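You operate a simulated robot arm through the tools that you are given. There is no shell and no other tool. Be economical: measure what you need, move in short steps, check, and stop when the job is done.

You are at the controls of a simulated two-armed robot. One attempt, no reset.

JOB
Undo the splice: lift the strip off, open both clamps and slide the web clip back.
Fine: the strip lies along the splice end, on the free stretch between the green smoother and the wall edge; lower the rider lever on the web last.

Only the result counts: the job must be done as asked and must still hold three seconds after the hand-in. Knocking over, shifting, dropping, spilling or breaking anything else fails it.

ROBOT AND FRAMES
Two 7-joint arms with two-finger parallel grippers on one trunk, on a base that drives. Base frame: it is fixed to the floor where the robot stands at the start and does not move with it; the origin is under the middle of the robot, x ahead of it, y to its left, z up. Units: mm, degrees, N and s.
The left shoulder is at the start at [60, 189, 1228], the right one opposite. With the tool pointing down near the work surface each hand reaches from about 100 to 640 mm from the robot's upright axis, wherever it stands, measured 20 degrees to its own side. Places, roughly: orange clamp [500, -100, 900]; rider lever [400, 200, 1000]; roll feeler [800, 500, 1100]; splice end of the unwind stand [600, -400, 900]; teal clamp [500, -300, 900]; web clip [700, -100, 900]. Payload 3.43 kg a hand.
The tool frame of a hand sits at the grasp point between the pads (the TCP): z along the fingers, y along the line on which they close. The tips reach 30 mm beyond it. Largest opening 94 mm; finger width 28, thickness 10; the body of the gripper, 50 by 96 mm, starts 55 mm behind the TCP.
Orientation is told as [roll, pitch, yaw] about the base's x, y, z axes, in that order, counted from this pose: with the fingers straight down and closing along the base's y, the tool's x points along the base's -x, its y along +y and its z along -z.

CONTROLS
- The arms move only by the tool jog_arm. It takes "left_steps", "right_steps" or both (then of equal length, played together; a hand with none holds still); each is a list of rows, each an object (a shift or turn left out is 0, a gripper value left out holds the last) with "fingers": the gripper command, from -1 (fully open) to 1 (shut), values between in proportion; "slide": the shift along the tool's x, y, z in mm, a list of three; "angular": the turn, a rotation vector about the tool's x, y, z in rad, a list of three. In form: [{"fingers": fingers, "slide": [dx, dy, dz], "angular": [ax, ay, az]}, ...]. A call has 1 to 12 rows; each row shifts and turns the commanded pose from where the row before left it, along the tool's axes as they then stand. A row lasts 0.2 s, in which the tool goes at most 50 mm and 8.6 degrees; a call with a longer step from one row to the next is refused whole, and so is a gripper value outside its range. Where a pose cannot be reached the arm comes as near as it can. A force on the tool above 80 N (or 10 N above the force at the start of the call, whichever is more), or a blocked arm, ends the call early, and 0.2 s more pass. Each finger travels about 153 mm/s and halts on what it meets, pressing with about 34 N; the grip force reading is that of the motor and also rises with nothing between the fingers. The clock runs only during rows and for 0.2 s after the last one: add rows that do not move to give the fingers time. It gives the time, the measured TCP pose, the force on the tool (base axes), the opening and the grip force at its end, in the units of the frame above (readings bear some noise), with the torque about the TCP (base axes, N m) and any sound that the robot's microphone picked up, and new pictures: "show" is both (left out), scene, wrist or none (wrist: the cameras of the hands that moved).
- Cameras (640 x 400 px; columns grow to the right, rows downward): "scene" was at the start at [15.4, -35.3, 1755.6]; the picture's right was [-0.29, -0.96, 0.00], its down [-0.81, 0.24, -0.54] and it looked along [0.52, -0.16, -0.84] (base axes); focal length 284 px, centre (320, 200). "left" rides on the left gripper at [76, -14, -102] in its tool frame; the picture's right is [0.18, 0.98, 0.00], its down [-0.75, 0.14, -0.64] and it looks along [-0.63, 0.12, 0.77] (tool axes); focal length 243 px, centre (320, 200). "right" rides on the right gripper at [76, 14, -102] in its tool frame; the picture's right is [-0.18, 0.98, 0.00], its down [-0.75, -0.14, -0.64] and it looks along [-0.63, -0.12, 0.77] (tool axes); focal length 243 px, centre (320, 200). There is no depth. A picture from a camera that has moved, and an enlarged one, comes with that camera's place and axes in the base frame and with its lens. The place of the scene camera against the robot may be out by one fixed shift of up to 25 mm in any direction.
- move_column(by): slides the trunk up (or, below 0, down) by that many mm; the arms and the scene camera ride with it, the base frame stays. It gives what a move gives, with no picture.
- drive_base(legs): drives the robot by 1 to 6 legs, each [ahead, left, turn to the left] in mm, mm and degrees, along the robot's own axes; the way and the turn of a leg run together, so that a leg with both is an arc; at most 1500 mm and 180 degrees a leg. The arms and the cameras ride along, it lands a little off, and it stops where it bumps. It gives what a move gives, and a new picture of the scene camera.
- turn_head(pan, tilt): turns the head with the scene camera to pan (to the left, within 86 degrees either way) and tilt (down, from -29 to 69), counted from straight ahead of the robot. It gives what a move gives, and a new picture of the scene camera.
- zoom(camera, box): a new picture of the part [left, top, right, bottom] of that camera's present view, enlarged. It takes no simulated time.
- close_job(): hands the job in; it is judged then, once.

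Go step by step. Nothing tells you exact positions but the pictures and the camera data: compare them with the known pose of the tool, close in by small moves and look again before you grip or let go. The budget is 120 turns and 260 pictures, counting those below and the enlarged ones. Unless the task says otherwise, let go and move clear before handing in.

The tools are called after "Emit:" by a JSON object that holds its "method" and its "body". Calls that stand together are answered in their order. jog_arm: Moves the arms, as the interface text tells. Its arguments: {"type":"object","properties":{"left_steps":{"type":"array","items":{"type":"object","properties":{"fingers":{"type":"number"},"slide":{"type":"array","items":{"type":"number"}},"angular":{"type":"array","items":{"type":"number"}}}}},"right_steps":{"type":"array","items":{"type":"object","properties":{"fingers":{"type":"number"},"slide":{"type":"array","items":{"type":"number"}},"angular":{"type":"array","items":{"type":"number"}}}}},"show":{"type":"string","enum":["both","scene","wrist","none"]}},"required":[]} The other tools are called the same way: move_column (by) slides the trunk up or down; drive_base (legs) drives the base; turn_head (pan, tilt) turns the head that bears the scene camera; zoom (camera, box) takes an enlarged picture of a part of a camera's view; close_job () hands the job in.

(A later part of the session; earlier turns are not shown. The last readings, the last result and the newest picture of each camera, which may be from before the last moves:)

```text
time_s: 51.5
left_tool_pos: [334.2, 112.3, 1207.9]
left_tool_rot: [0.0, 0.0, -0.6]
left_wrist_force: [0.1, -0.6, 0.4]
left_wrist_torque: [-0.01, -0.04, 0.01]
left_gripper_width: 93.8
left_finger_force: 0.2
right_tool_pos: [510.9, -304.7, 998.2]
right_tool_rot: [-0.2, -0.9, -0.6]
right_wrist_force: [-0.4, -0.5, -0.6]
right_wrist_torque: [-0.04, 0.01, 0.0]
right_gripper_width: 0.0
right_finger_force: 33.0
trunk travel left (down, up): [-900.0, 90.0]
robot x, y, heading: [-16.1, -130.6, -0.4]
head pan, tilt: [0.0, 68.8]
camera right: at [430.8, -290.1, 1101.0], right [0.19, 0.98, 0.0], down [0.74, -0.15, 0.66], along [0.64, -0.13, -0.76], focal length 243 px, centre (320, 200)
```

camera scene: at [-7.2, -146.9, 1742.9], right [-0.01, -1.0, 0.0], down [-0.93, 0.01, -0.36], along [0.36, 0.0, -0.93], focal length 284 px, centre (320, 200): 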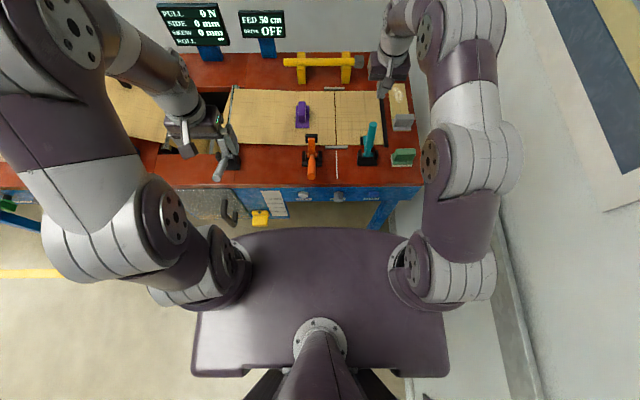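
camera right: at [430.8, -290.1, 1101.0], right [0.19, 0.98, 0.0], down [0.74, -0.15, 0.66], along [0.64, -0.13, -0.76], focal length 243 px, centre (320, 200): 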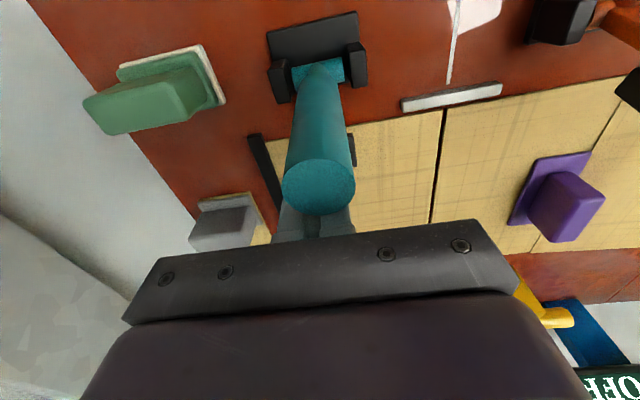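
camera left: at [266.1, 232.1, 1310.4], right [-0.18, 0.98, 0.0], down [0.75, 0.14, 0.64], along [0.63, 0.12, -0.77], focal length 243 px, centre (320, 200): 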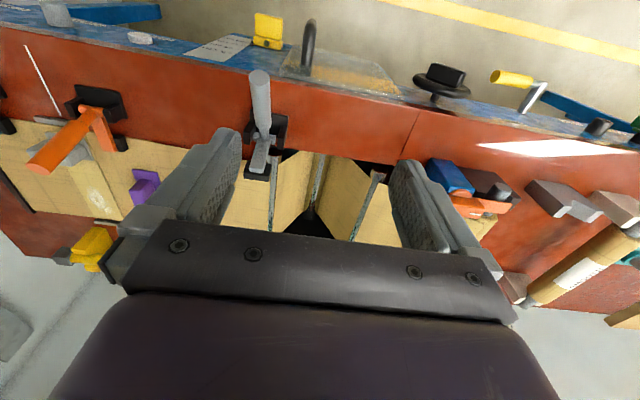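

Emit:
{"method": "jog_arm", "body": {"right_steps": [{"slide": [10, 0, 0]}, {"slide": [10, 0, 0]}, {"slide": [10, 0, 0]}, {"slide": [10, 0, 0]}, {"slide": [10, 0, 0]}, {"slide": [10, 0, 0]}, {"slide": [10, 0, 0]}, {"slide": [10, 0, 0]}, {"slide": [10, 0, 0]}, {"slide": [10, 0, 0]}, {}], "show": "wrist"}}

```text
time_s: 53.9
left_tool_pos: [333.6, 110.9, 1207.9]
left_tool_rot: [0.0, 0.0, -0.5]
left_wrist_force: [-0.4, 0.8, -0.4]
left_wrist_torque: [0.03, -0.02, 0.01]
left_gripper_width: 94.0
left_finger_force: 0.1
right_tool_pos: [410.8, -303.7, 997.9]
right_tool_rot: [-0.1, -0.9, -0.6]
right_wrist_force: [2.3, -3.7, 1.9]
right_wrist_torque: [-0.12, -0.01, 0.06]
right_gripper_width: 0.0
right_finger_force: 32.8
trunk travel left (down, up): [-900.0, 90.0]
robot x, y, heading: [-13.8, -132.6, -0.7]
head pan, tilt: [0.0, 68.8]
camera right: at [331.0, -289.4, 1099.9], right [0.19, 0.98, 0.0], down [0.74, -0.15, 0.66], along [0.64, -0.13, -0.75], focal length 243 px, centre (320, 200)
```

right: 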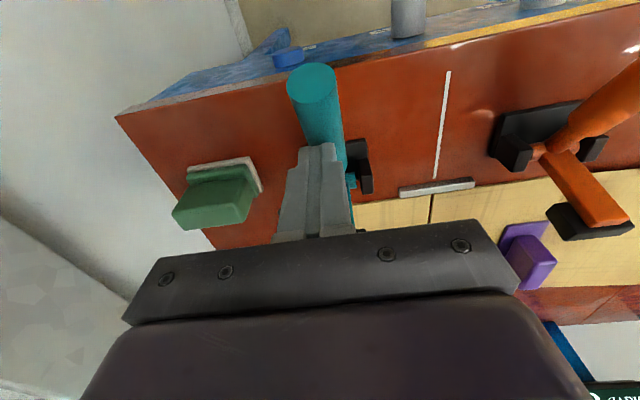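

The teal handle is nearly at its open stop. One more nudge, then I withdraw upward.

Emit:
{"method": "jog_arm", "body": {"right_steps": [{"slide": [6, 0, 2]}, {"slide": [3, 0, 2]}, {}], "show": "none"}}

Emit:
{"method": "jog_arm", "body": {"right_steps": [{"slide": [-15, 0, -10]}, {"slide": [-15, 0, -40]}, {"slide": [0, 0, -45]}, {"slide": [0, 0, -45]}, {}]}}

Emit:
{"method": "zoom", "body": {"camera": "scene", "box": [200, 50, 440, 220]}}

```text
time_s: 54.6
left_tool_pos: [335.2, 109.9, 1207.6]
left_tool_rot: [0.1, 0.1, -0.5]
left_wrist_force: [-0.5, 0.6, -1.2]
left_wrist_torque: [-0.01, 0.0, 0.0]
left_gripper_width: 93.8
left_finger_force: 0.1
right_tool_pos: [409.1, -304.3, 996.2]
right_tool_rot: [-0.1, -1.8, -0.6]
right_wrist_force: [27.8, -15.4, 49.3]
right_wrist_torque: [-0.21, -0.39, 0.09]
right_gripper_width: 0.0
right_finger_force: 33.5
trunk travel left (down, up): [-900.0, 90.0]
robot x, y, heading: [-9.3, -132.5, -0.6]
head pan, tilt: [0.0, 68.8]
```

```text
time_s: 55.9
left_tool_pos: [333.2, 110.2, 1208.6]
left_tool_rot: [0.0, -0.1, -0.5]
left_wrist_force: [-0.5, -0.3, 0.0]
left_wrist_torque: [-0.02, -0.02, -0.03]
left_gripper_width: 93.9
left_finger_force: 0.0
right_tool_pos: [430.8, -303.4, 1135.9]
right_tool_rot: [-0.2, -0.9, -0.6]
right_wrist_force: [-0.4, -0.4, 0.0]
right_wrist_torque: [0.01, 0.01, 0.02]
right_gripper_width: 0.0
right_finger_force: 32.5
trunk travel left (down, up): [-900.0, 90.0]
robot x, y, heading: [-8.3, -131.4, -0.4]
head pan, tilt: [0.0, 68.8]
camera scene: at [-6.2, -147.1, 1742.9], right [-0.01, -1.0, 0.0], down [-0.93, 0.01, -0.36], along [0.36, 0.0, -0.93], focal length 284 px, centre (320, 200)
camera right: at [351.2, -289.2, 1238.1], right [0.19, 0.98, 0.0], down [0.74, -0.15, 0.66], along [0.64, -0.13, -0.76], focal length 243 px, centre (320, 200)
```

scene: 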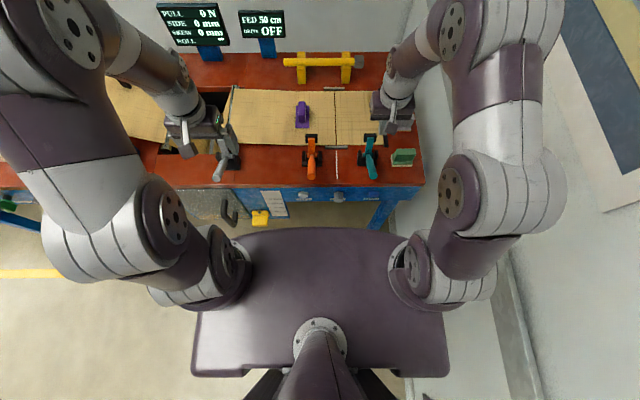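
right: 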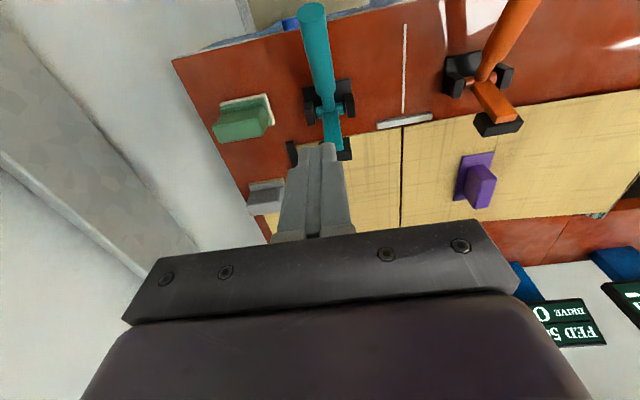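

```text
2.35 times, centred on (320, 135) of scene
camera zoom: at [-6.2, -147.1, 1742.9], right [-0.01, -1.0, 0.0], down [-0.93, 0.01, -0.36], along [0.36, 0.0, -0.93], focal length 669 px, centre (320, 353)
```

zoom: 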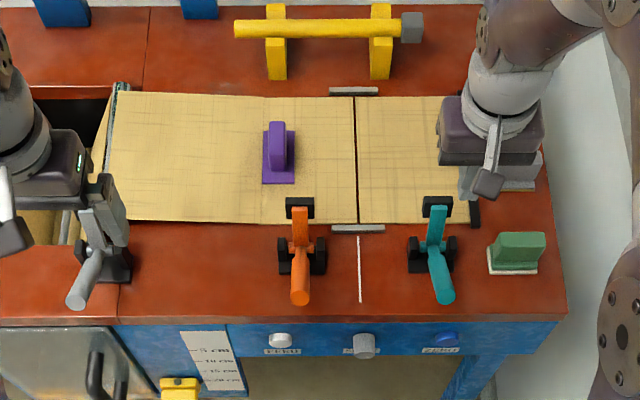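

Both clamps are open with their feet lifted. The clip sits near (655, −72), so I drive forward and left to put it on the right arm's side.

Emit:
{"method": "drive_base", "body": {"legs": [[0, 200, 0], [90, 0, 0]]}}

```text
time_s: 58.1
left_tool_pos: [422.9, 309.2, 1209.8]
left_tool_rot: [0.0, -0.1, -0.6]
left_wrist_force: [-0.2, -0.2, 0.6]
left_wrist_torque: [0.0, 0.03, 0.01]
left_gripper_width: 93.7
left_finger_force: 0.2
right_tool_pos: [518.8, -106.9, 1137.9]
right_tool_rot: [-0.3, -1.3, -0.6]
right_wrist_force: [0.9, -0.9, -0.1]
right_wrist_torque: [0.0, 0.02, 0.01]
right_gripper_width: 0.0
right_finger_force: 32.7
trunk travel left (down, up): [-900.0, 90.0]
robot x, y, heading: [79.1, 65.9, -0.8]
head pan, tilt: [0.0, 68.8]
camera scene: at [80.6, 50.6, 1742.9], right [-0.01, -1.0, 0.0], down [-0.93, 0.01, -0.36], along [0.36, 0.0, -0.93], focal length 284 px, centre (320, 200)
```

scene: 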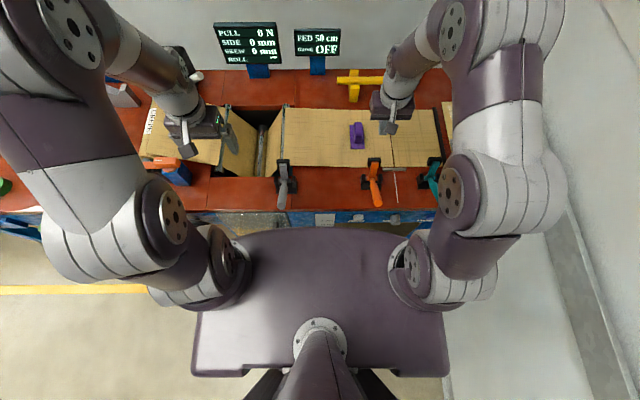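

Emit:
{"method": "jog_arm", "body": {"right_steps": [{"fingers": -1, "slide": [-35, 12, 0]}, {"slide": [-35, 12, 20]}, {"slide": [-30, 11, 30]}, {"slide": [0, 0, 28]}, {}]}}

Emit:
{"method": "zoom", "body": {"camera": "right", "box": [180, 20, 460, 220]}}

Emit:
{"method": "zoom", "body": {"camera": "scene", "box": [260, 90, 460, 220]}}

```text
time_s: 59.3
left_tool_pos: [423.9, 308.6, 1208.1]
left_tool_rot: [-0.1, 0.0, -0.6]
left_wrist_force: [0.3, 0.0, -0.3]
left_wrist_torque: [-0.04, -0.03, -0.02]
left_gripper_width: 94.0
left_finger_force: 0.1
right_tool_pos: [621.6, -73.1, 1060.5]
right_tool_rot: [-0.3, -1.0, -0.7]
right_wrist_force: [0.1, 0.6, 0.1]
right_wrist_torque: [0.01, -0.01, 0.0]
right_gripper_width: 93.8
right_finger_force: 0.1
trunk travel left (down, up): [-900.0, 90.0]
robot x, y, heading: [84.0, 67.6, -0.6]
head pan, tilt: [0.0, 68.8]
camera scene: at [83.6, 50.1, 1742.9], right [-0.01, -1.0, 0.0], down [-0.93, 0.01, -0.36], along [0.36, 0.0, -0.93], focal length 284 px, centre (320, 200)
camera right: at [542.8, -58.6, 1161.6], right [0.2, 0.98, 0.0], down [0.74, -0.15, 0.66], along [0.64, -0.13, -0.75], focal length 243 px, centre (320, 200)
```

scene: 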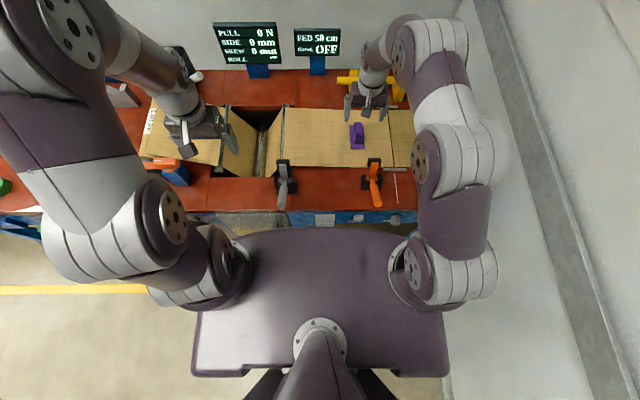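
right: 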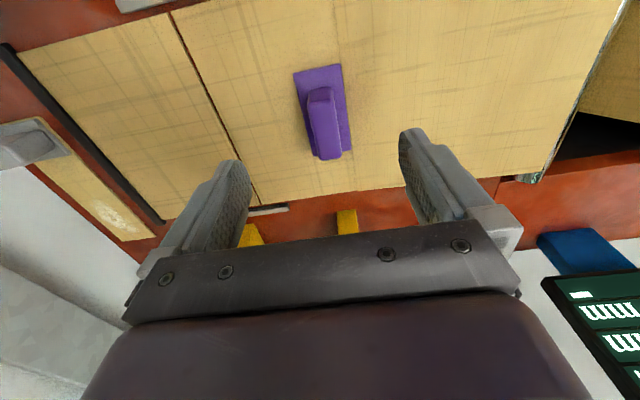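

```text
2.00 times, centred on (320, 120) of right
camera zoom: at [542.8, -58.6, 1161.6], right [0.2, 0.98, 0.0], down [0.74, -0.15, 0.66], along [0.64, -0.13, -0.75], focal length 485 px, centre (320, 360)
```

zoom: 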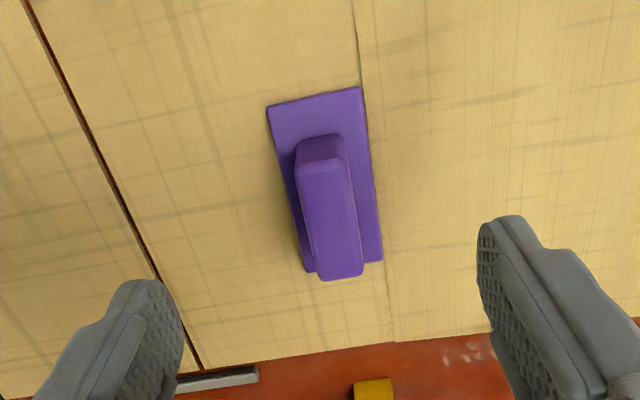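

```text
3.08 times, centred on (360, 155) of scene
camera zoom: at [83.6, 50.1, 1742.9], right [-0.01, -1.0, 0.0], down [-0.93, 0.01, -0.36], along [0.36, 0.0, -0.93], focal length 875 px, centre (197, 338)
```

zoom: 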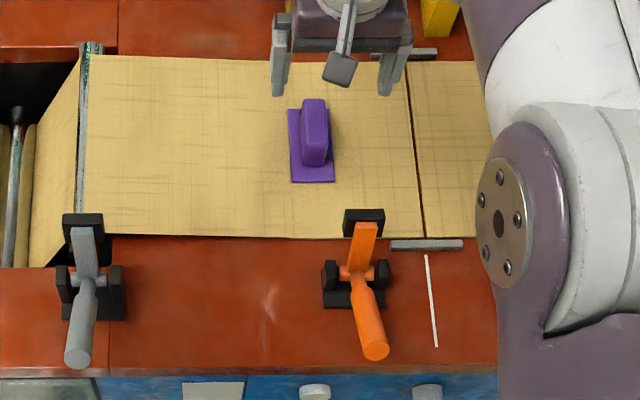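

The clip base spans x 603–706, y −99 to −50, with its 23 mm wide tab centred at (654, −75) and its top near z 925. I move over it and descend to TCP z 920.

Emit:
{"method": "jog_arm", "body": {"right_steps": [{"fingers": -0.3, "slide": [-33, -2, 0]}, {"slide": [0, 0, 35]}, {"slide": [0, 0, 35]}, {"slide": [0, 0, 35]}, {"slide": [0, 0, 20]}, {}]}}

```text
time_s: 60.7
left_tool_pos: [425.4, 308.2, 1208.7]
left_tool_rot: [-0.1, 0.0, -0.6]
left_wrist_force: [0.6, -0.5, 0.1]
left_wrist_torque: [0.0, 0.03, 0.01]
left_gripper_width: 94.0
left_finger_force: 0.0
right_tool_pos: [656.1, -76.7, 934.6]
right_tool_rot: [-0.1, -1.1, -0.7]
right_wrist_force: [0.3, 0.6, 0.7]
right_wrist_torque: [0.01, 0.03, 0.0]
right_gripper_width: 61.4
right_finger_force: 0.1
trunk travel left (down, up): [-900.0, 90.0]
robot x, y, heading: [81.8, 66.1, -0.4]
head pan, tilt: [0.0, 68.8]
camera scene: at [84.0, 50.0, 1742.9], right [-0.01, -1.0, 0.0], down [-0.93, 0.01, -0.36], along [0.36, 0.0, -0.93], focal length 284 px, centre (320, 200)
camera right: at [576.9, -62.3, 1035.0], right [0.19, 0.98, 0.0], down [0.74, -0.15, 0.66], along [0.64, -0.13, -0.75], focal length 243 px, centre (320, 200)
```

scene: 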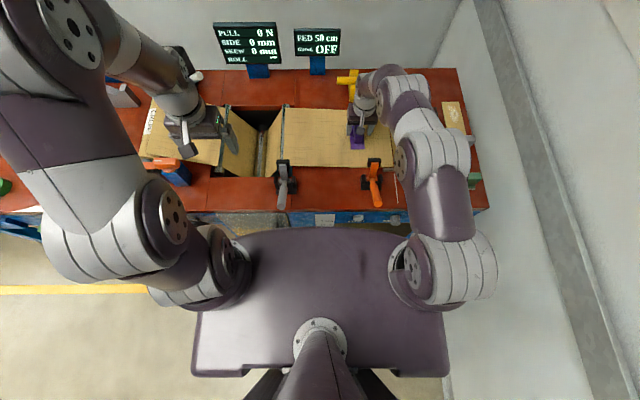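
right: 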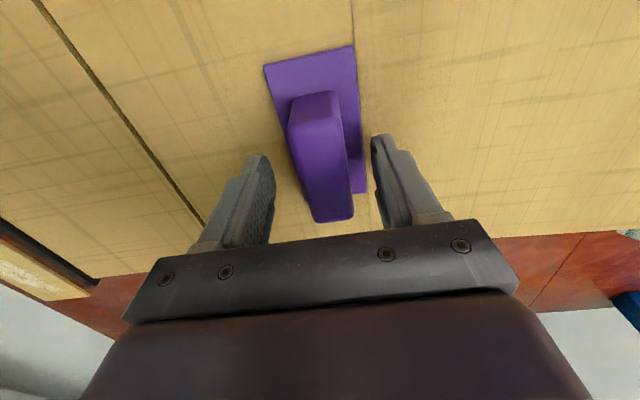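

Emit:
{"method": "jog_arm", "body": {"right_steps": [{"slide": [0, 1, 14]}, {}, {"fingers": 0.1}, {"fingers": 0.6}, {"fingers": 1}, {}], "show": "wrist"}}

```text
time_s: 62.1
left_tool_pos: [423.7, 309.3, 1207.3]
left_tool_rot: [0.0, 0.1, -0.6]
left_wrist_force: [0.1, -0.8, 0.0]
left_wrist_torque: [0.01, -0.02, 0.02]
left_gripper_width: 94.1
left_finger_force: 0.2
right_tool_pos: [657.1, -75.0, 920.2]
right_tool_rot: [-0.3, -1.0, -0.6]
right_wrist_force: [-0.9, 7.3, -1.2]
right_wrist_torque: [0.17, -0.29, 0.71]
right_gripper_width: 30.1
right_finger_force: 44.8
trunk travel left (down, up): [-900.0, 90.0]
robot x, y, heading: [79.2, 66.2, -0.6]
head pan, tilt: [0.0, 68.8]
camera right: at [577.5, -60.2, 1021.9], right [0.19, 0.98, 0.0], down [0.74, -0.15, 0.66], along [0.64, -0.13, -0.75], focal length 243 px, centre (320, 200)
```

right: 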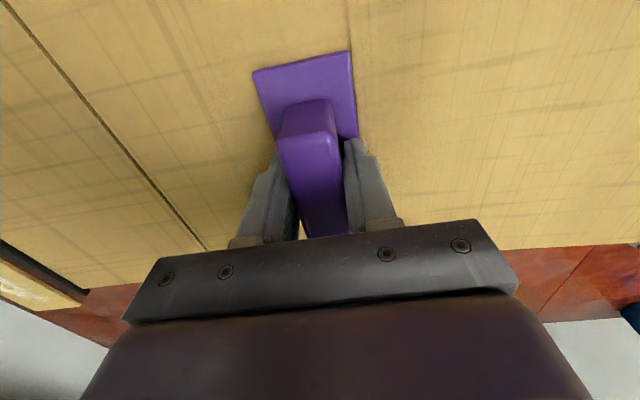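

Gripped at 30 mm. I try a short slide in +y, away from the splice, and watch the force.

Emit:
{"method": "jog_arm", "body": {"right_steps": [{"slide": [0, 5, 0]}, {"slide": [0, 5, 0]}, {"slide": [0, 5, 0]}, {}]}}

Emit:
{"method": "zoom", "body": {"camera": "scene", "box": [200, 10, 440, 220]}}

```text
time_s: 63.1
left_tool_pos: [424.4, 307.0, 1208.4]
left_tool_rot: [0.1, 0.0, -0.6]
left_wrist_force: [0.9, -0.7, -0.4]
left_wrist_torque: [0.0, 0.0, -0.01]
left_gripper_width: 93.9
left_finger_force: 0.0
right_tool_pos: [656.6, -60.7, 920.8]
right_tool_rot: [-0.2, -0.9, -0.6]
right_wrist_force: [-6.0, -0.6, -7.8]
right_wrist_torque: [0.28, -0.62, 0.45]
right_gripper_width: 29.8
right_finger_force: 44.8
trunk travel left (down, up): [-900.0, 90.0]
robot x, y, heading: [74.9, 64.5, -0.9]
head pan, tilt: [0.0, 68.8]
camera scene: at [84.3, 49.3, 1742.8], right [-0.01, -1.0, 0.0], down [-0.93, 0.01, -0.36], along [0.36, 0.0, -0.93], focal length 284 px, centre (320, 200)
camera right: at [577.8, -46.7, 1022.1], right [0.19, 0.98, 0.0], down [0.74, -0.15, 0.65], along [0.64, -0.13, -0.76], focal length 243 px, centre (320, 200)
```

scene: 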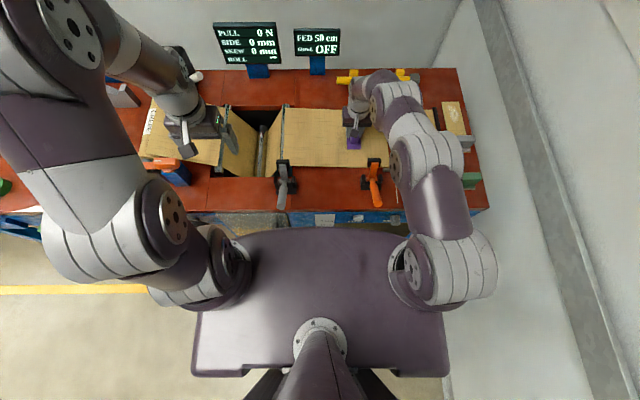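
right: 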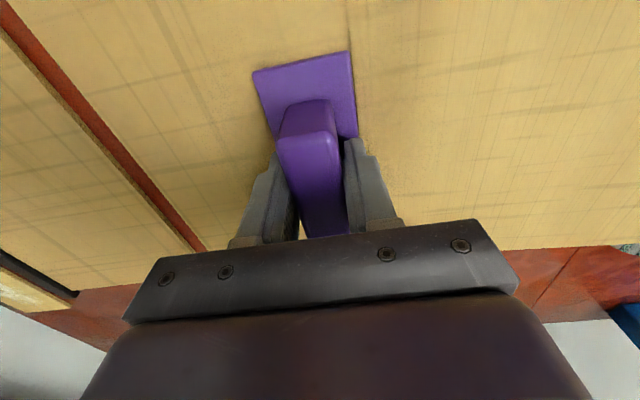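

```text
1.90 times, centred on (320, 115) of scene
camera zoom: at [84.3, 49.3, 1742.8], right [-0.01, -1.0, 0.0], down [-0.93, 0.01, -0.36], along [0.36, 0.0, -0.93], focal length 542 px, centre (320, 362)
```

zoom: 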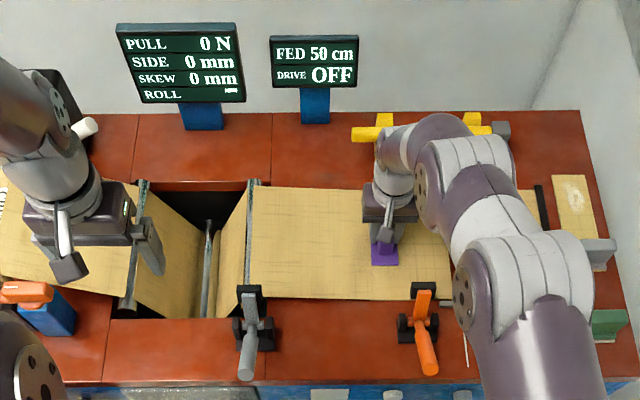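

The gap at the splice opens as the clip moves, so +y is "back". I continue to slide towards its stop.

Emit:
{"method": "jog_arm", "body": {"right_steps": [{"slide": [0, 6, 0]}, {"slide": [0, 6, 0]}, {"slide": [0, 6, 0]}, {"slide": [0, 6, 0]}, {}], "show": "wrist"}}

```text
time_s: 64.3
left_tool_pos: [423.4, 307.6, 1208.6]
left_tool_rot: [0.1, -0.2, -0.6]
left_wrist_force: [0.5, 0.8, 0.2]
left_wrist_torque: [0.03, 0.0, 0.0]
left_gripper_width: 94.2
left_finger_force: 0.1
right_tool_pos: [656.8, -36.2, 920.5]
right_tool_rot: [-0.3, -0.8, -0.6]
right_wrist_force: [-15.9, -0.9, -15.7]
right_wrist_torque: [0.15, 0.16, 0.56]
right_gripper_width: 30.0
right_finger_force: 44.9
trunk travel left (down, up): [-900.0, 90.0]
robot x, y, heading: [81.4, 65.9, -0.6]
head pan, tilt: [0.0, 68.8]
camera right: at [577.9, -22.2, 1022.3], right [0.2, 0.98, 0.0], down [0.74, -0.15, 0.65], along [0.64, -0.13, -0.76], focal length 243 px, centre (320, 200)
```

right: 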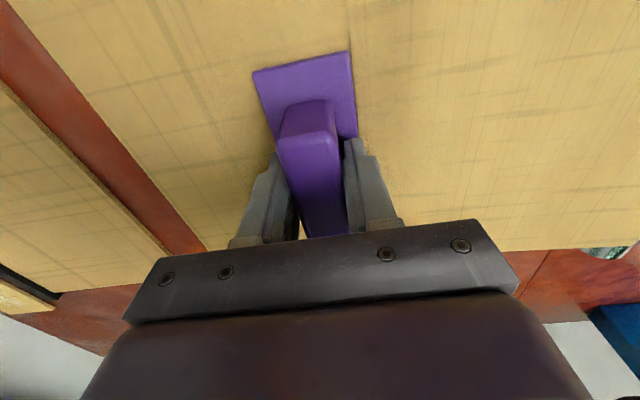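

Emit:
{"method": "jog_arm", "body": {"right_steps": [{"slide": [1.5, 6, 1]}, {"slide": [0, 6, 0]}, {"slide": [0, 6, 0]}, {"slide": [0, 6, 0]}, {}]}}

Emit:
{"method": "zoom", "body": {"camera": "scene", "box": [200, 10, 440, 220]}}

```text
time_s: 65.5
left_tool_pos: [423.2, 308.4, 1208.8]
left_tool_rot: [0.1, -0.1, -0.5]
left_wrist_force: [0.0, -0.5, 0.3]
left_wrist_torque: [-0.02, 0.0, 0.02]
left_gripper_width: 93.9
left_finger_force: 0.1
right_tool_pos: [657.1, -13.3, 922.0]
right_tool_rot: [-0.2, -0.9, -0.6]
right_wrist_force: [-17.0, -0.8, -18.6]
right_wrist_torque: [0.15, -0.63, 0.51]
right_gripper_width: 30.2
right_finger_force: 45.2
trunk travel left (down, up): [-900.0, 90.0]
robot x, y, heading: [80.3, 66.5, -0.6]
head pan, tilt: [0.0, 68.8]
camera scene: at [83.2, 49.3, 1742.8], right [-0.01, -1.0, 0.0], down [-0.93, 0.01, -0.36], along [0.36, 0.0, -0.93], focal length 284 px, centre (320, 200)
camera right: at [577.6, 2.4, 1022.1], right [0.19, 0.98, 0.0], down [0.74, -0.15, 0.66], along [0.64, -0.13, -0.76], focal length 243 px, centre (320, 200)
```

scene: 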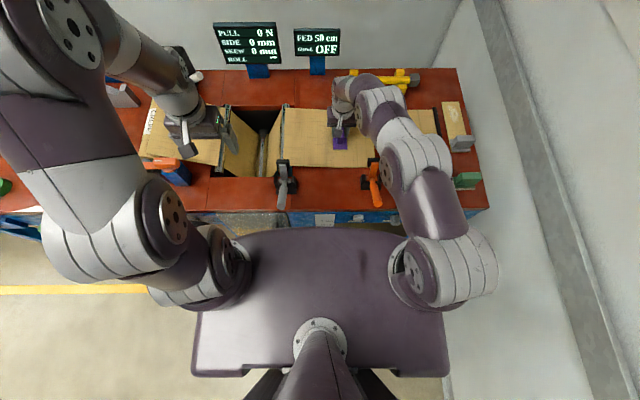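
right: 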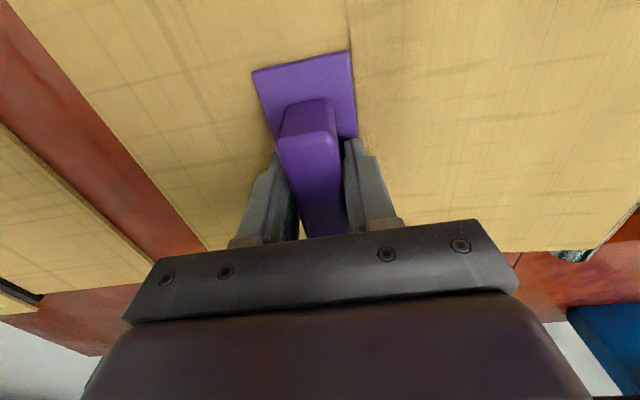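

```text
1.90 times, centred on (320, 115) of scene
camera zoom: at [83.2, 49.3, 1742.8], right [-0.01, -1.0, 0.0], down [-0.93, 0.01, -0.36], along [0.36, 0.0, -0.93], focal length 542 px, centre (320, 362)
```

zoom: 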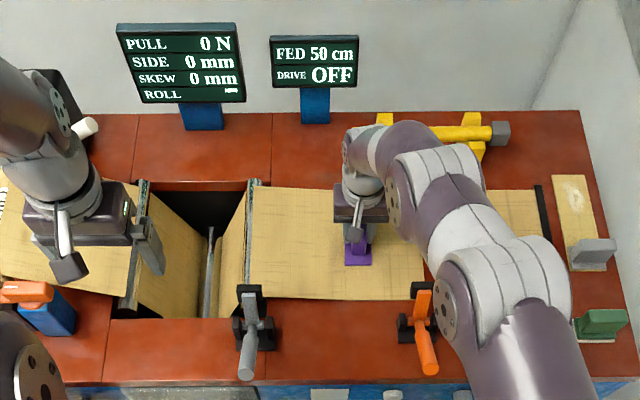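

Emit:
{"method": "jog_arm", "body": {"right_steps": [{"slide": [3, 6, 2]}, {"slide": [0, 6, 0]}, {"slide": [0, 6, 0]}, {"slide": [0, 6, 0]}, {"slide": [0, 6, 0]}, {}], "show": "wrist"}}

```text
time_s: 66.9
left_tool_pos: [423.8, 308.2, 1209.0]
left_tool_rot: [-0.1, 0.0, -0.6]
left_wrist_force: [0.1, 1.3, -0.2]
left_wrist_torque: [-0.01, -0.02, 0.02]
left_gripper_width: 94.0
left_finger_force: 0.0
right_tool_pos: [657.5, 19.1, 920.3]
right_tool_rot: [-0.1, -1.3, -0.6]
right_wrist_force: [2.9, -0.5, 4.6]
right_wrist_torque: [0.09, -0.41, 0.55]
right_gripper_width: 30.1
right_finger_force: 45.2
trunk travel left (down, up): [-900.0, 90.0]
robot x, y, heading: [82.8, 61.5, -0.6]
head pan, tilt: [0.0, 68.8]
camera right: at [577.2, 33.2, 1021.7], right [0.2, 0.98, 0.0], down [0.74, -0.15, 0.66], along [0.65, -0.13, -0.75], focal length 243 px, centre (320, 200)
```

right: 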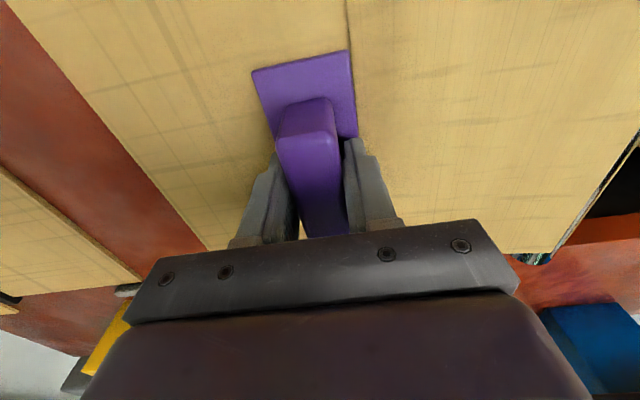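

Emit:
{"method": "jog_arm", "body": {"right_steps": [{"slide": [0, 5, 0]}, {"slide": [0, 5, 0]}, {"slide": [0, 5, 0]}, {"slide": [0, 5, 0]}, {}]}}

Emit:
{"method": "zoom", "body": {"camera": "scene", "box": [200, 10, 440, 220]}}

```text
time_s: 68.1
left_tool_pos: [424.6, 308.8, 1208.7]
left_tool_rot: [-0.1, 0.0, -0.6]
left_wrist_force: [0.1, -0.3, -0.1]
left_wrist_torque: [0.01, 0.0, 0.04]
left_gripper_width: 94.0
left_finger_force: 0.0
right_tool_pos: [657.4, 37.8, 920.8]
right_tool_rot: [-0.1, -1.2, -0.6]
right_wrist_force: [12.8, -1.3, 19.2]
right_wrist_torque: [0.08, 0.75, 0.52]
right_gripper_width: 30.1
right_finger_force: 44.9
trunk travel left (down, up): [-900.0, 90.0]
robot x, y, heading: [84.6, 66.9, -0.8]
head pan, tilt: [0.0, 68.8]
camera scene: at [84.6, 49.8, 1743.1], right [-0.01, -1.0, 0.0], down [-0.93, 0.01, -0.36], along [0.36, 0.0, -0.93], focal length 284 px, centre (320, 200)
camera right: at [577.2, 52.1, 1021.8], right [0.2, 0.98, 0.0], down [0.74, -0.15, 0.66], along [0.65, -0.13, -0.75], focal length 243 px, centre (320, 200)
```

scene: 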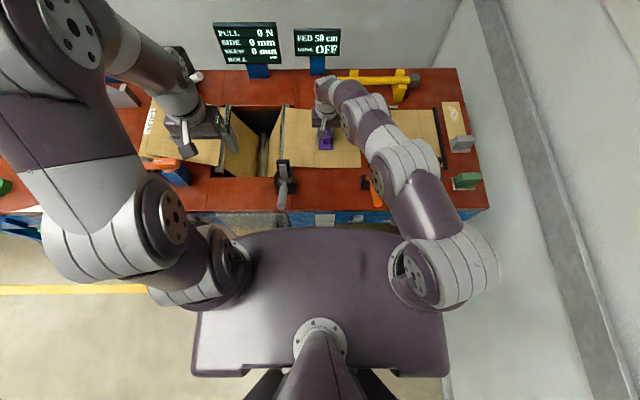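
right: 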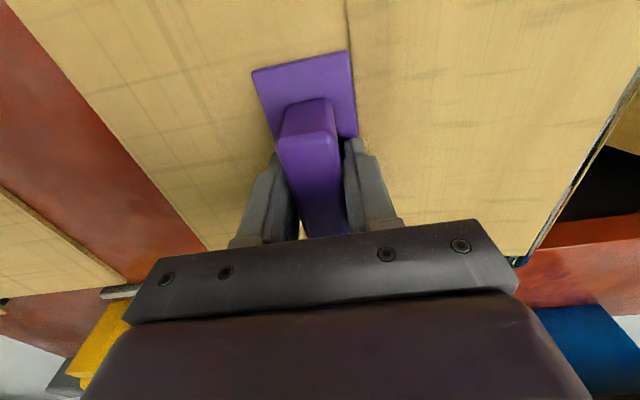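

```text
1.90 times, centred on (320, 115) of scene
camera zoom: at [84.6, 49.8, 1743.1], right [-0.01, -1.0, 0.0], down [-0.93, 0.01, -0.36], along [0.36, 0.0, -0.93], focal length 542 px, centre (320, 362)
```

zoom: 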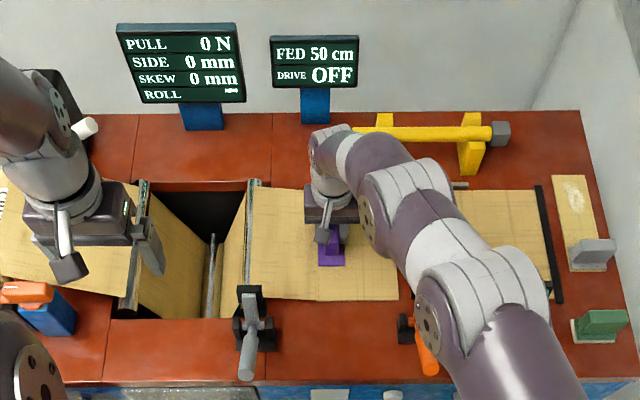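

Emit:
{"method": "jog_arm", "body": {"right_steps": [{"slide": [-2, 5, -1.5]}, {"slide": [0, 5, 0]}, {"slide": [0, 5, 0]}, {"slide": [0, 5, 0]}, {}], "show": "wrist"}}

```text
time_s: 69.3
left_tool_pos: [422.3, 309.3, 1208.2]
left_tool_rot: [-0.1, 0.0, -0.6]
left_wrist_force: [-0.2, 0.6, 0.5]
left_wrist_torque: [0.0, -0.03, 0.02]
left_gripper_width: 93.9
left_finger_force: 0.1
right_tool_pos: [658.0, 58.1, 920.4]
right_tool_rot: [-0.2, -1.0, -0.6]
right_wrist_force: [3.5, -0.4, 16.4]
right_wrist_torque: [0.07, 0.87, 0.48]
right_gripper_width: 30.0
right_finger_force: 45.4
trunk travel left (down, up): [-900.0, 90.0]
robot x, y, heading: [81.3, 65.4, -0.6]
head pan, tilt: [0.0, 68.8]
camera right: at [577.5, 72.1, 1022.0], right [0.19, 0.98, 0.0], down [0.74, -0.15, 0.66], along [0.64, -0.13, -0.75], focal length 243 px, centre (320, 200)
```

right: 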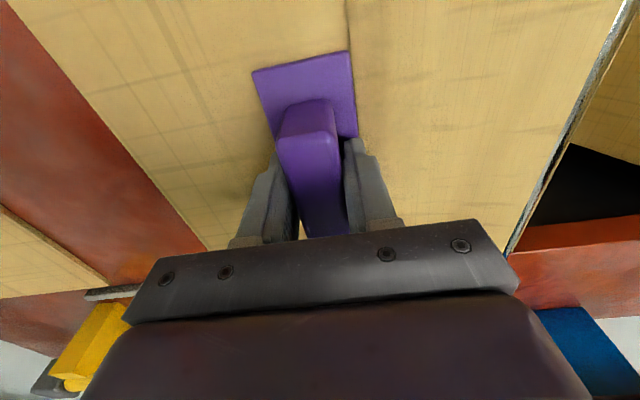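

Emit:
{"method": "jog_arm", "body": {"right_steps": [{"slide": [0, 5, -1]}, {"slide": [0, 5, 0]}, {"slide": [0, 5, 0]}, {"slide": [0, 5, 0]}, {}]}}

Emit:
{"method": "zoom", "body": {"camera": "scene", "box": [200, 10, 440, 220]}}

```text
time_s: 70.5
left_tool_pos: [423.4, 306.9, 1208.7]
left_tool_rot: [-0.1, 0.1, -0.6]
left_wrist_force: [-0.8, 0.4, -0.7]
left_wrist_torque: [-0.02, 0.01, -0.01]
left_gripper_width: 94.1
left_finger_force: 0.1
right_tool_pos: [657.3, 77.2, 921.3]
right_tool_rot: [-0.2, -1.1, -0.6]
right_wrist_force: [1.1, -0.8, 7.1]
right_wrist_torque: [0.17, 0.14, 0.49]
right_gripper_width: 30.1
right_finger_force: 44.7
trunk travel left (down, up): [-900.0, 90.0]
robot x, y, heading: [79.6, 64.8, -0.5]
head pan, tilt: [0.0, 68.8]
camera scene: at [83.6, 49.7, 1742.8], right [-0.01, -1.0, 0.0], down [-0.93, 0.01, -0.36], along [0.36, 0.0, -0.93], focal length 284 px, centre (320, 200)
camera right: at [577.5, 92.3, 1021.9], right [0.19, 0.98, 0.0], down [0.74, -0.15, 0.66], along [0.64, -0.13, -0.75], focal length 243 px, centre (320, 200)
```

scene: 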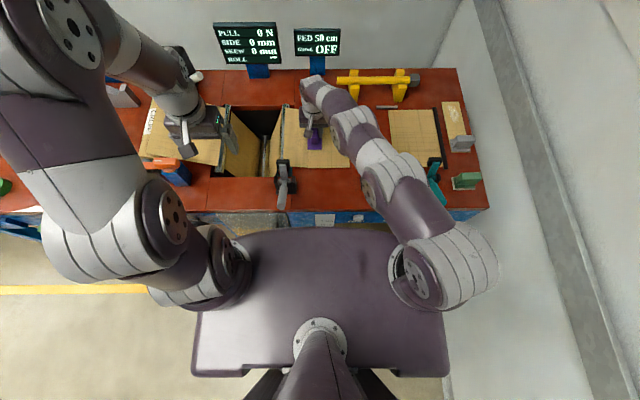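
right: 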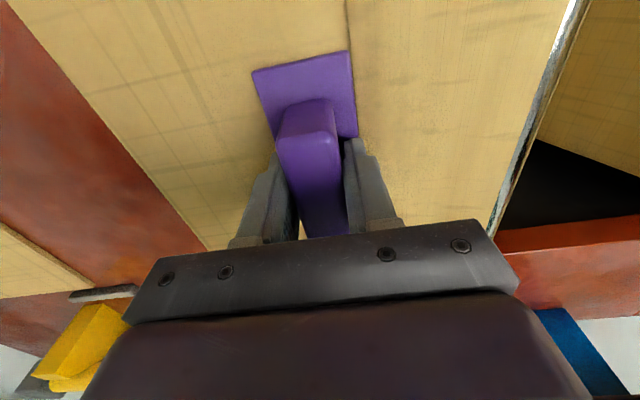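

```text
1.90 times, centred on (320, 115) of scene
camera zoom: at [83.6, 49.7, 1742.8], right [-0.01, -1.0, 0.0], down [-0.93, 0.01, -0.36], along [0.36, 0.0, -0.93], focal length 542 px, centre (320, 362)
```

zoom: 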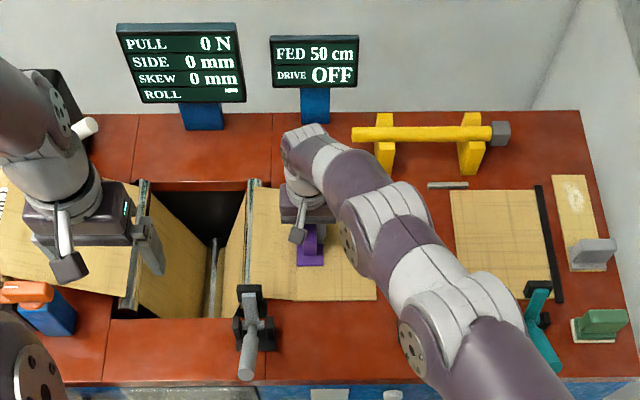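

Emit:
{"method": "jog_arm", "body": {"right_steps": [{"slide": [0, 5, -1]}, {"slide": [0, 5, 0]}, {"slide": [0, 5, 0]}, {"slide": [0, 5, 0]}, {}], "show": "wrist"}}

```text
time_s: 71.7
left_tool_pos: [430.5, 308.0, 1206.7]
left_tool_rot: [0.0, 0.3, -0.6]
left_wrist_force: [-0.4, 0.3, -1.0]
left_wrist_torque: [-0.03, -0.03, 0.0]
left_gripper_width: 94.0
left_finger_force: 0.0
right_tool_pos: [656.5, 94.2, 920.2]
right_tool_rot: [-0.3, -0.9, -0.6]
right_wrist_force: [27.1, -0.3, -13.3]
right_wrist_torque: [0.14, -0.53, 0.5]
right_gripper_width: 30.1
right_finger_force: 44.9
right hand out of reach, approached as far as the arm can: row 2, 4
trunk travel left (down, up): [-900.0, 90.0]
robot x, y, heading: [82.5, 67.0, -0.8]
head pan, tilt: [0.0, 68.8]
camera right: at [577.6, 108.9, 1022.1], right [0.19, 0.98, 0.0], down [0.74, -0.15, 0.65], along [0.64, -0.13, -0.76], focal length 243 px, centre (320, 200)
```

right: 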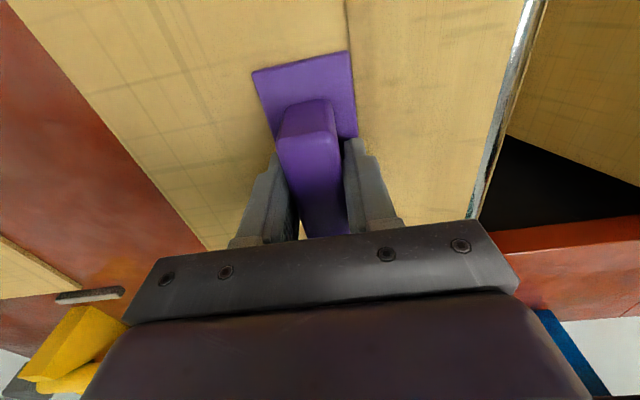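

The clip has moved about 170 mm and this arm is at its reach limit. I release, rise and inspect.

Emit:
{"method": "jog_arm", "body": {"right_steps": [{"slide": [0, -1, 0]}, {"fingers": 0}, {"fingers": -0.3}, {"slide": [0, 0, -20]}, {"slide": [0, 0, -40]}, {"slide": [0, 0, -40]}, {"slide": [0, -40, -20]}, {"slide": [0, -40, 0]}, {"slide": [0, -40, 0]}, {}]}}

Emit:
{"method": "zoom", "body": {"camera": "scene", "box": [200, 70, 440, 220]}}

Emit:
{"method": "zoom", "body": {"camera": "left", "box": [0, 0, 640, 400]}}

```text
time_s: 73.9
left_tool_pos: [423.3, 309.1, 1208.4]
left_tool_rot: [0.1, 0.0, -0.6]
left_wrist_force: [-0.2, 0.4, -0.8]
left_wrist_torque: [-0.03, -0.03, -0.02]
left_gripper_width: 94.1
left_finger_force: 0.1
right_tool_pos: [647.0, -24.3, 1043.4]
right_tool_rot: [-0.3, -1.0, -0.5]
right_wrist_force: [-0.8, -0.1, -0.4]
right_wrist_torque: [0.02, -0.03, 0.01]
right_gripper_width: 61.1
right_finger_force: 0.1
trunk travel left (down, up): [-900.0, 90.0]
robot x, y, heading: [78.9, 63.4, -0.6]
head pan, tilt: [0.0, 68.8]
camera scene: at [84.1, 50.5, 1742.9], right [-0.01, -1.0, 0.0], down [-0.93, 0.01, -0.36], along [0.36, 0.0, -0.93], focal length 284 px, centre (320, 200)
camera right: at [567.0, -10.6, 1145.5], right [0.19, 0.98, 0.0], down [0.74, -0.15, 0.66], along [0.64, -0.13, -0.75], focal length 243 px, centre (320, 200)
```

scene: 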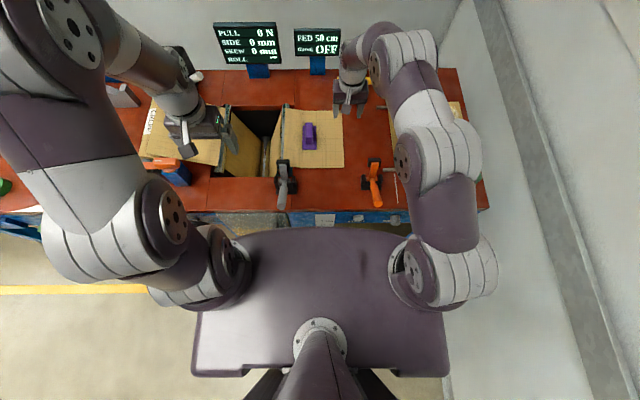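
right: 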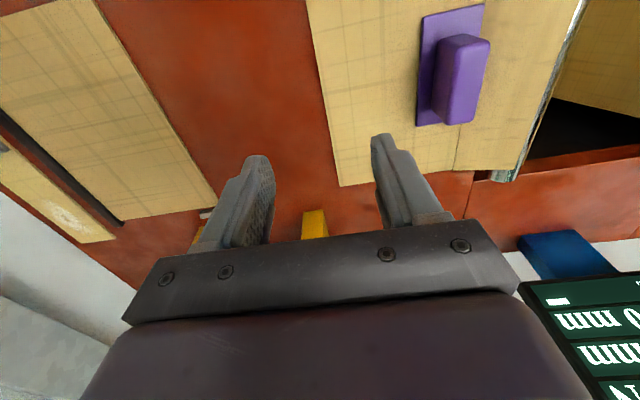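

```text
2.67 times, centred on (320, 145) of scene
camera zoom: at [84.1, 50.5, 1742.9], right [-0.01, -1.0, 0.0], down [-0.93, 0.01, -0.36], along [0.36, 0.0, -0.93], focal length 758 px, centre (320, 347)
```

zoom: 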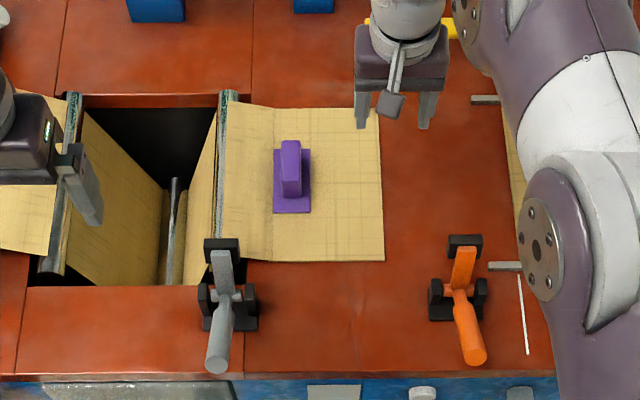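

```text
1.00 times, centred on (320, 200) of left (not enlarged: the box is as wide or as high as the picture)
camera zoom: at [348.0, 295.2, 1310.3], right [-0.17, 0.98, 0.0], down [0.75, 0.13, 0.64], along [0.63, 0.11, -0.77], focal length 243 px, centre (320, 200)
```

zoom: 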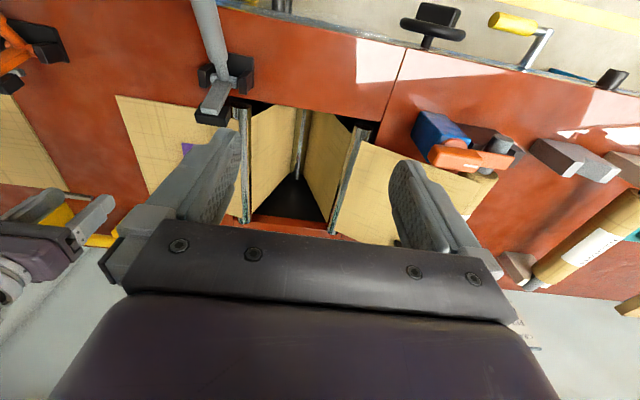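

The web end has come clear back to about y −29 and the clip has not reached a stop yet. I drive left 150 so that I can slide it on to its stop, and later reach the rider lever.

Emit:
{"method": "drive_base", "body": {"legs": [[0, 150, 0]]}}

Emit:
{"method": "zoom", "body": {"camera": "scene", "box": [220, 70, 460, 220]}}

```text
time_s: 75.3
left_tool_pos: [425.8, 457.4, 1209.5]
left_tool_rot: [0.1, 0.0, -0.7]
left_wrist_force: [-0.9, 0.5, -0.6]
left_wrist_torque: [0.01, 0.01, 0.0]
left_gripper_width: 94.1
left_finger_force: 0.0
right_tool_pos: [649.8, 123.1, 1045.2]
right_tool_rot: [-0.2, -0.9, -0.6]
right_wrist_force: [-0.1, 0.6, -0.5]
right_wrist_torque: [0.05, -0.01, 0.0]
right_gripper_width: 61.4
right_finger_force: 0.1
trunk travel left (down, up): [-900.0, 90.0]
robot x, y, heading: [80.4, 215.5, -0.7]
head pan, tilt: [0.0, 68.8]
camera scene: at [85.9, 197.8, 1742.9], right [-0.01, -1.0, 0.0], down [-0.93, 0.01, -0.36], along [0.36, 0.0, -0.93], focal length 284 px, centre (320, 200)
```

scene: 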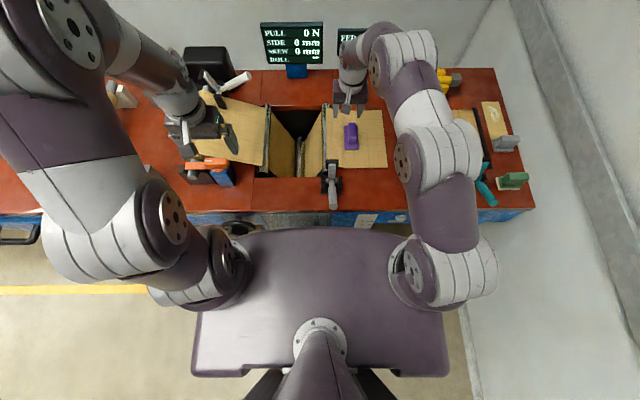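

```text
2.67 times, centred on (340, 145) of scene
camera zoom: at [85.9, 197.8, 1742.9], right [-0.01, -1.0, 0.0], down [-0.93, 0.01, -0.36], along [0.36, 0.0, -0.93], focal length 758 px, centre (267, 347)
```

zoom: 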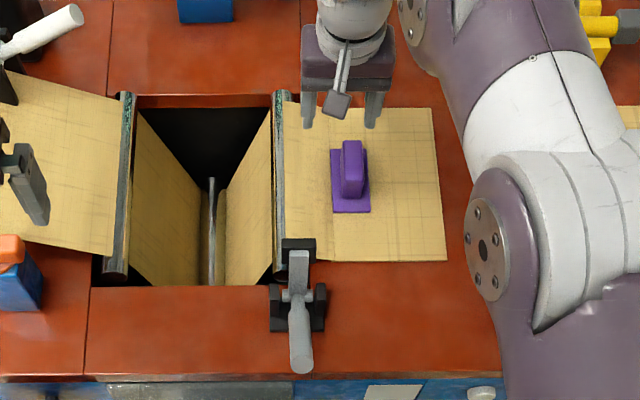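

Emit:
{"method": "jog_arm", "body": {"right_steps": [{"slide": [-6, -29, 0]}, {"slide": [0, 0, 35]}, {"slide": [0, 0, 35]}, {"slide": [0, 0, 25]}, {}], "show": "wrist"}}

```text
time_s: 76.5
left_tool_pos: [426.2, 460.3, 1208.8]
left_tool_rot: [0.0, 0.0, -0.5]
left_wrist_force: [-0.1, 1.1, 0.3]
left_wrist_torque: [0.01, 0.03, 0.0]
left_gripper_width: 94.0
left_finger_force: 0.0
right_tool_pos: [655.0, 96.1, 948.3]
right_tool_rot: [-0.2, -1.0, -0.6]
right_wrist_force: [1.3, -0.7, 0.3]
right_wrist_torque: [0.0, 0.04, 0.01]
right_gripper_width: 61.2
right_finger_force: 0.0
trunk travel left (down, up): [-900.0, 90.0]
robot x, y, heading: [83.4, 215.4, -0.7]
head pan, tilt: [0.0, 68.8]
camera right: at [576.0, 110.7, 1049.5], right [0.19, 0.98, 0.0], down [0.74, -0.15, 0.66], along [0.64, -0.13, -0.75], focal length 243 px, centre (320, 200)
```

right: 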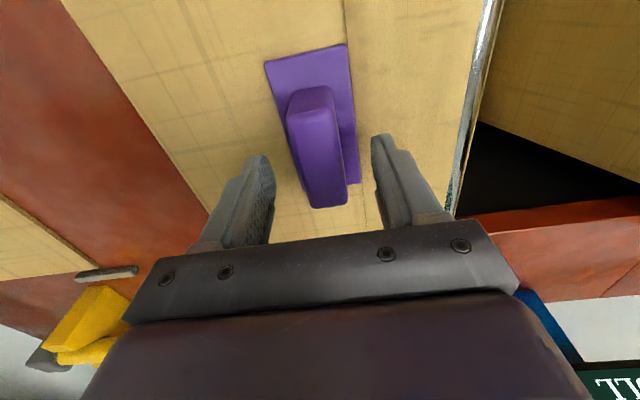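

Emit:
{"method": "jog_arm", "body": {"right_steps": [{"slide": [0, -2, 28]}, {}, {"fingers": 0.1}, {"fingers": 0.6}, {"fingers": 1}, {}, {"slide": [0, 5, 0]}, {"slide": [0, 5, 0]}, {"slide": [0, 5, 0]}, {}], "show": "wrist"}}

```text
time_s: 78.7
left_tool_pos: [425.3, 457.7, 1209.4]
left_tool_rot: [0.0, 0.0, -0.6]
left_wrist_force: [-0.3, -0.1, -0.4]
left_wrist_torque: [0.0, -0.03, 0.03]
left_gripper_width: 94.0
left_finger_force: 0.1
right_tool_pos: [656.2, 109.2, 920.2]
right_tool_rot: [-0.2, -0.8, -0.6]
right_wrist_force: [-4.3, -0.5, -7.3]
right_wrist_torque: [0.28, -0.67, 0.5]
right_gripper_width: 30.2
right_finger_force: 45.5
trunk travel left (down, up): [-900.0, 90.0]
robot x, y, heading: [81.2, 220.6, -0.5]
head pan, tilt: [0.0, 68.8]
camera right: at [576.4, 122.9, 1022.0], right [0.19, 0.98, 0.0], down [0.74, -0.15, 0.65], along [0.64, -0.13, -0.76], focal length 243 px, centre (320, 200)
```

right: 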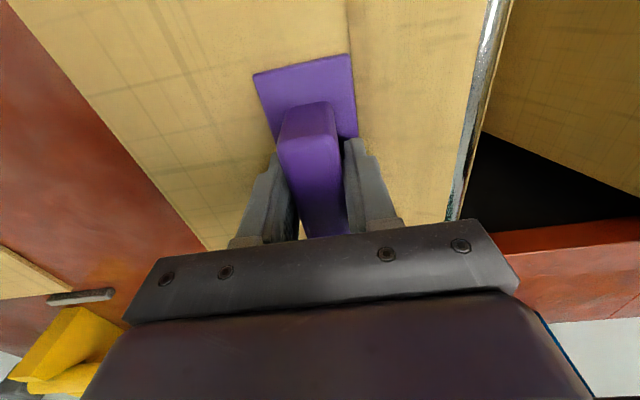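

Emit:
{"method": "jog_arm", "body": {"right_steps": [{"slide": [0, 4, 0]}, {"slide": [0, 4, 0]}, {"slide": [0, 4, 0]}, {"slide": [0, 4, 0]}, {}], "show": "wrist"}}

```text
time_s: 79.9
left_tool_pos: [425.9, 459.6, 1208.2]
left_tool_rot: [-0.1, 0.0, -0.6]
left_wrist_force: [-1.3, 0.1, 1.4]
left_wrist_torque: [-0.01, 0.01, 0.01]
left_gripper_width: 94.2
left_finger_force: 0.1
right_tool_pos: [655.5, 126.7, 919.8]
right_tool_rot: [-0.2, -0.8, -0.6]
right_wrist_force: [-7.6, -1.4, -13.0]
right_wrist_torque: [0.11, 0.25, 0.54]
right_gripper_width: 30.2
right_finger_force: 44.5
trunk travel left (down, up): [-900.0, 90.0]
robot x, y, heading: [80.3, 221.2, -0.6]
head pan, tilt: [0.0, 68.8]
camera right: at [576.5, 140.1, 1022.0], right [0.19, 0.98, 0.0], down [0.74, -0.15, 0.65], along [0.64, -0.13, -0.76], focal length 243 px, centre (320, 200)
```

right: 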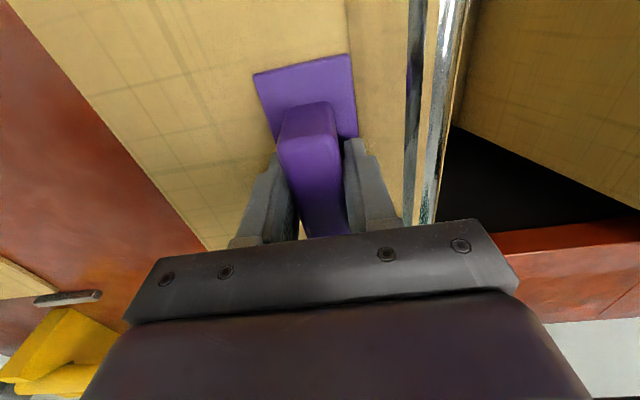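

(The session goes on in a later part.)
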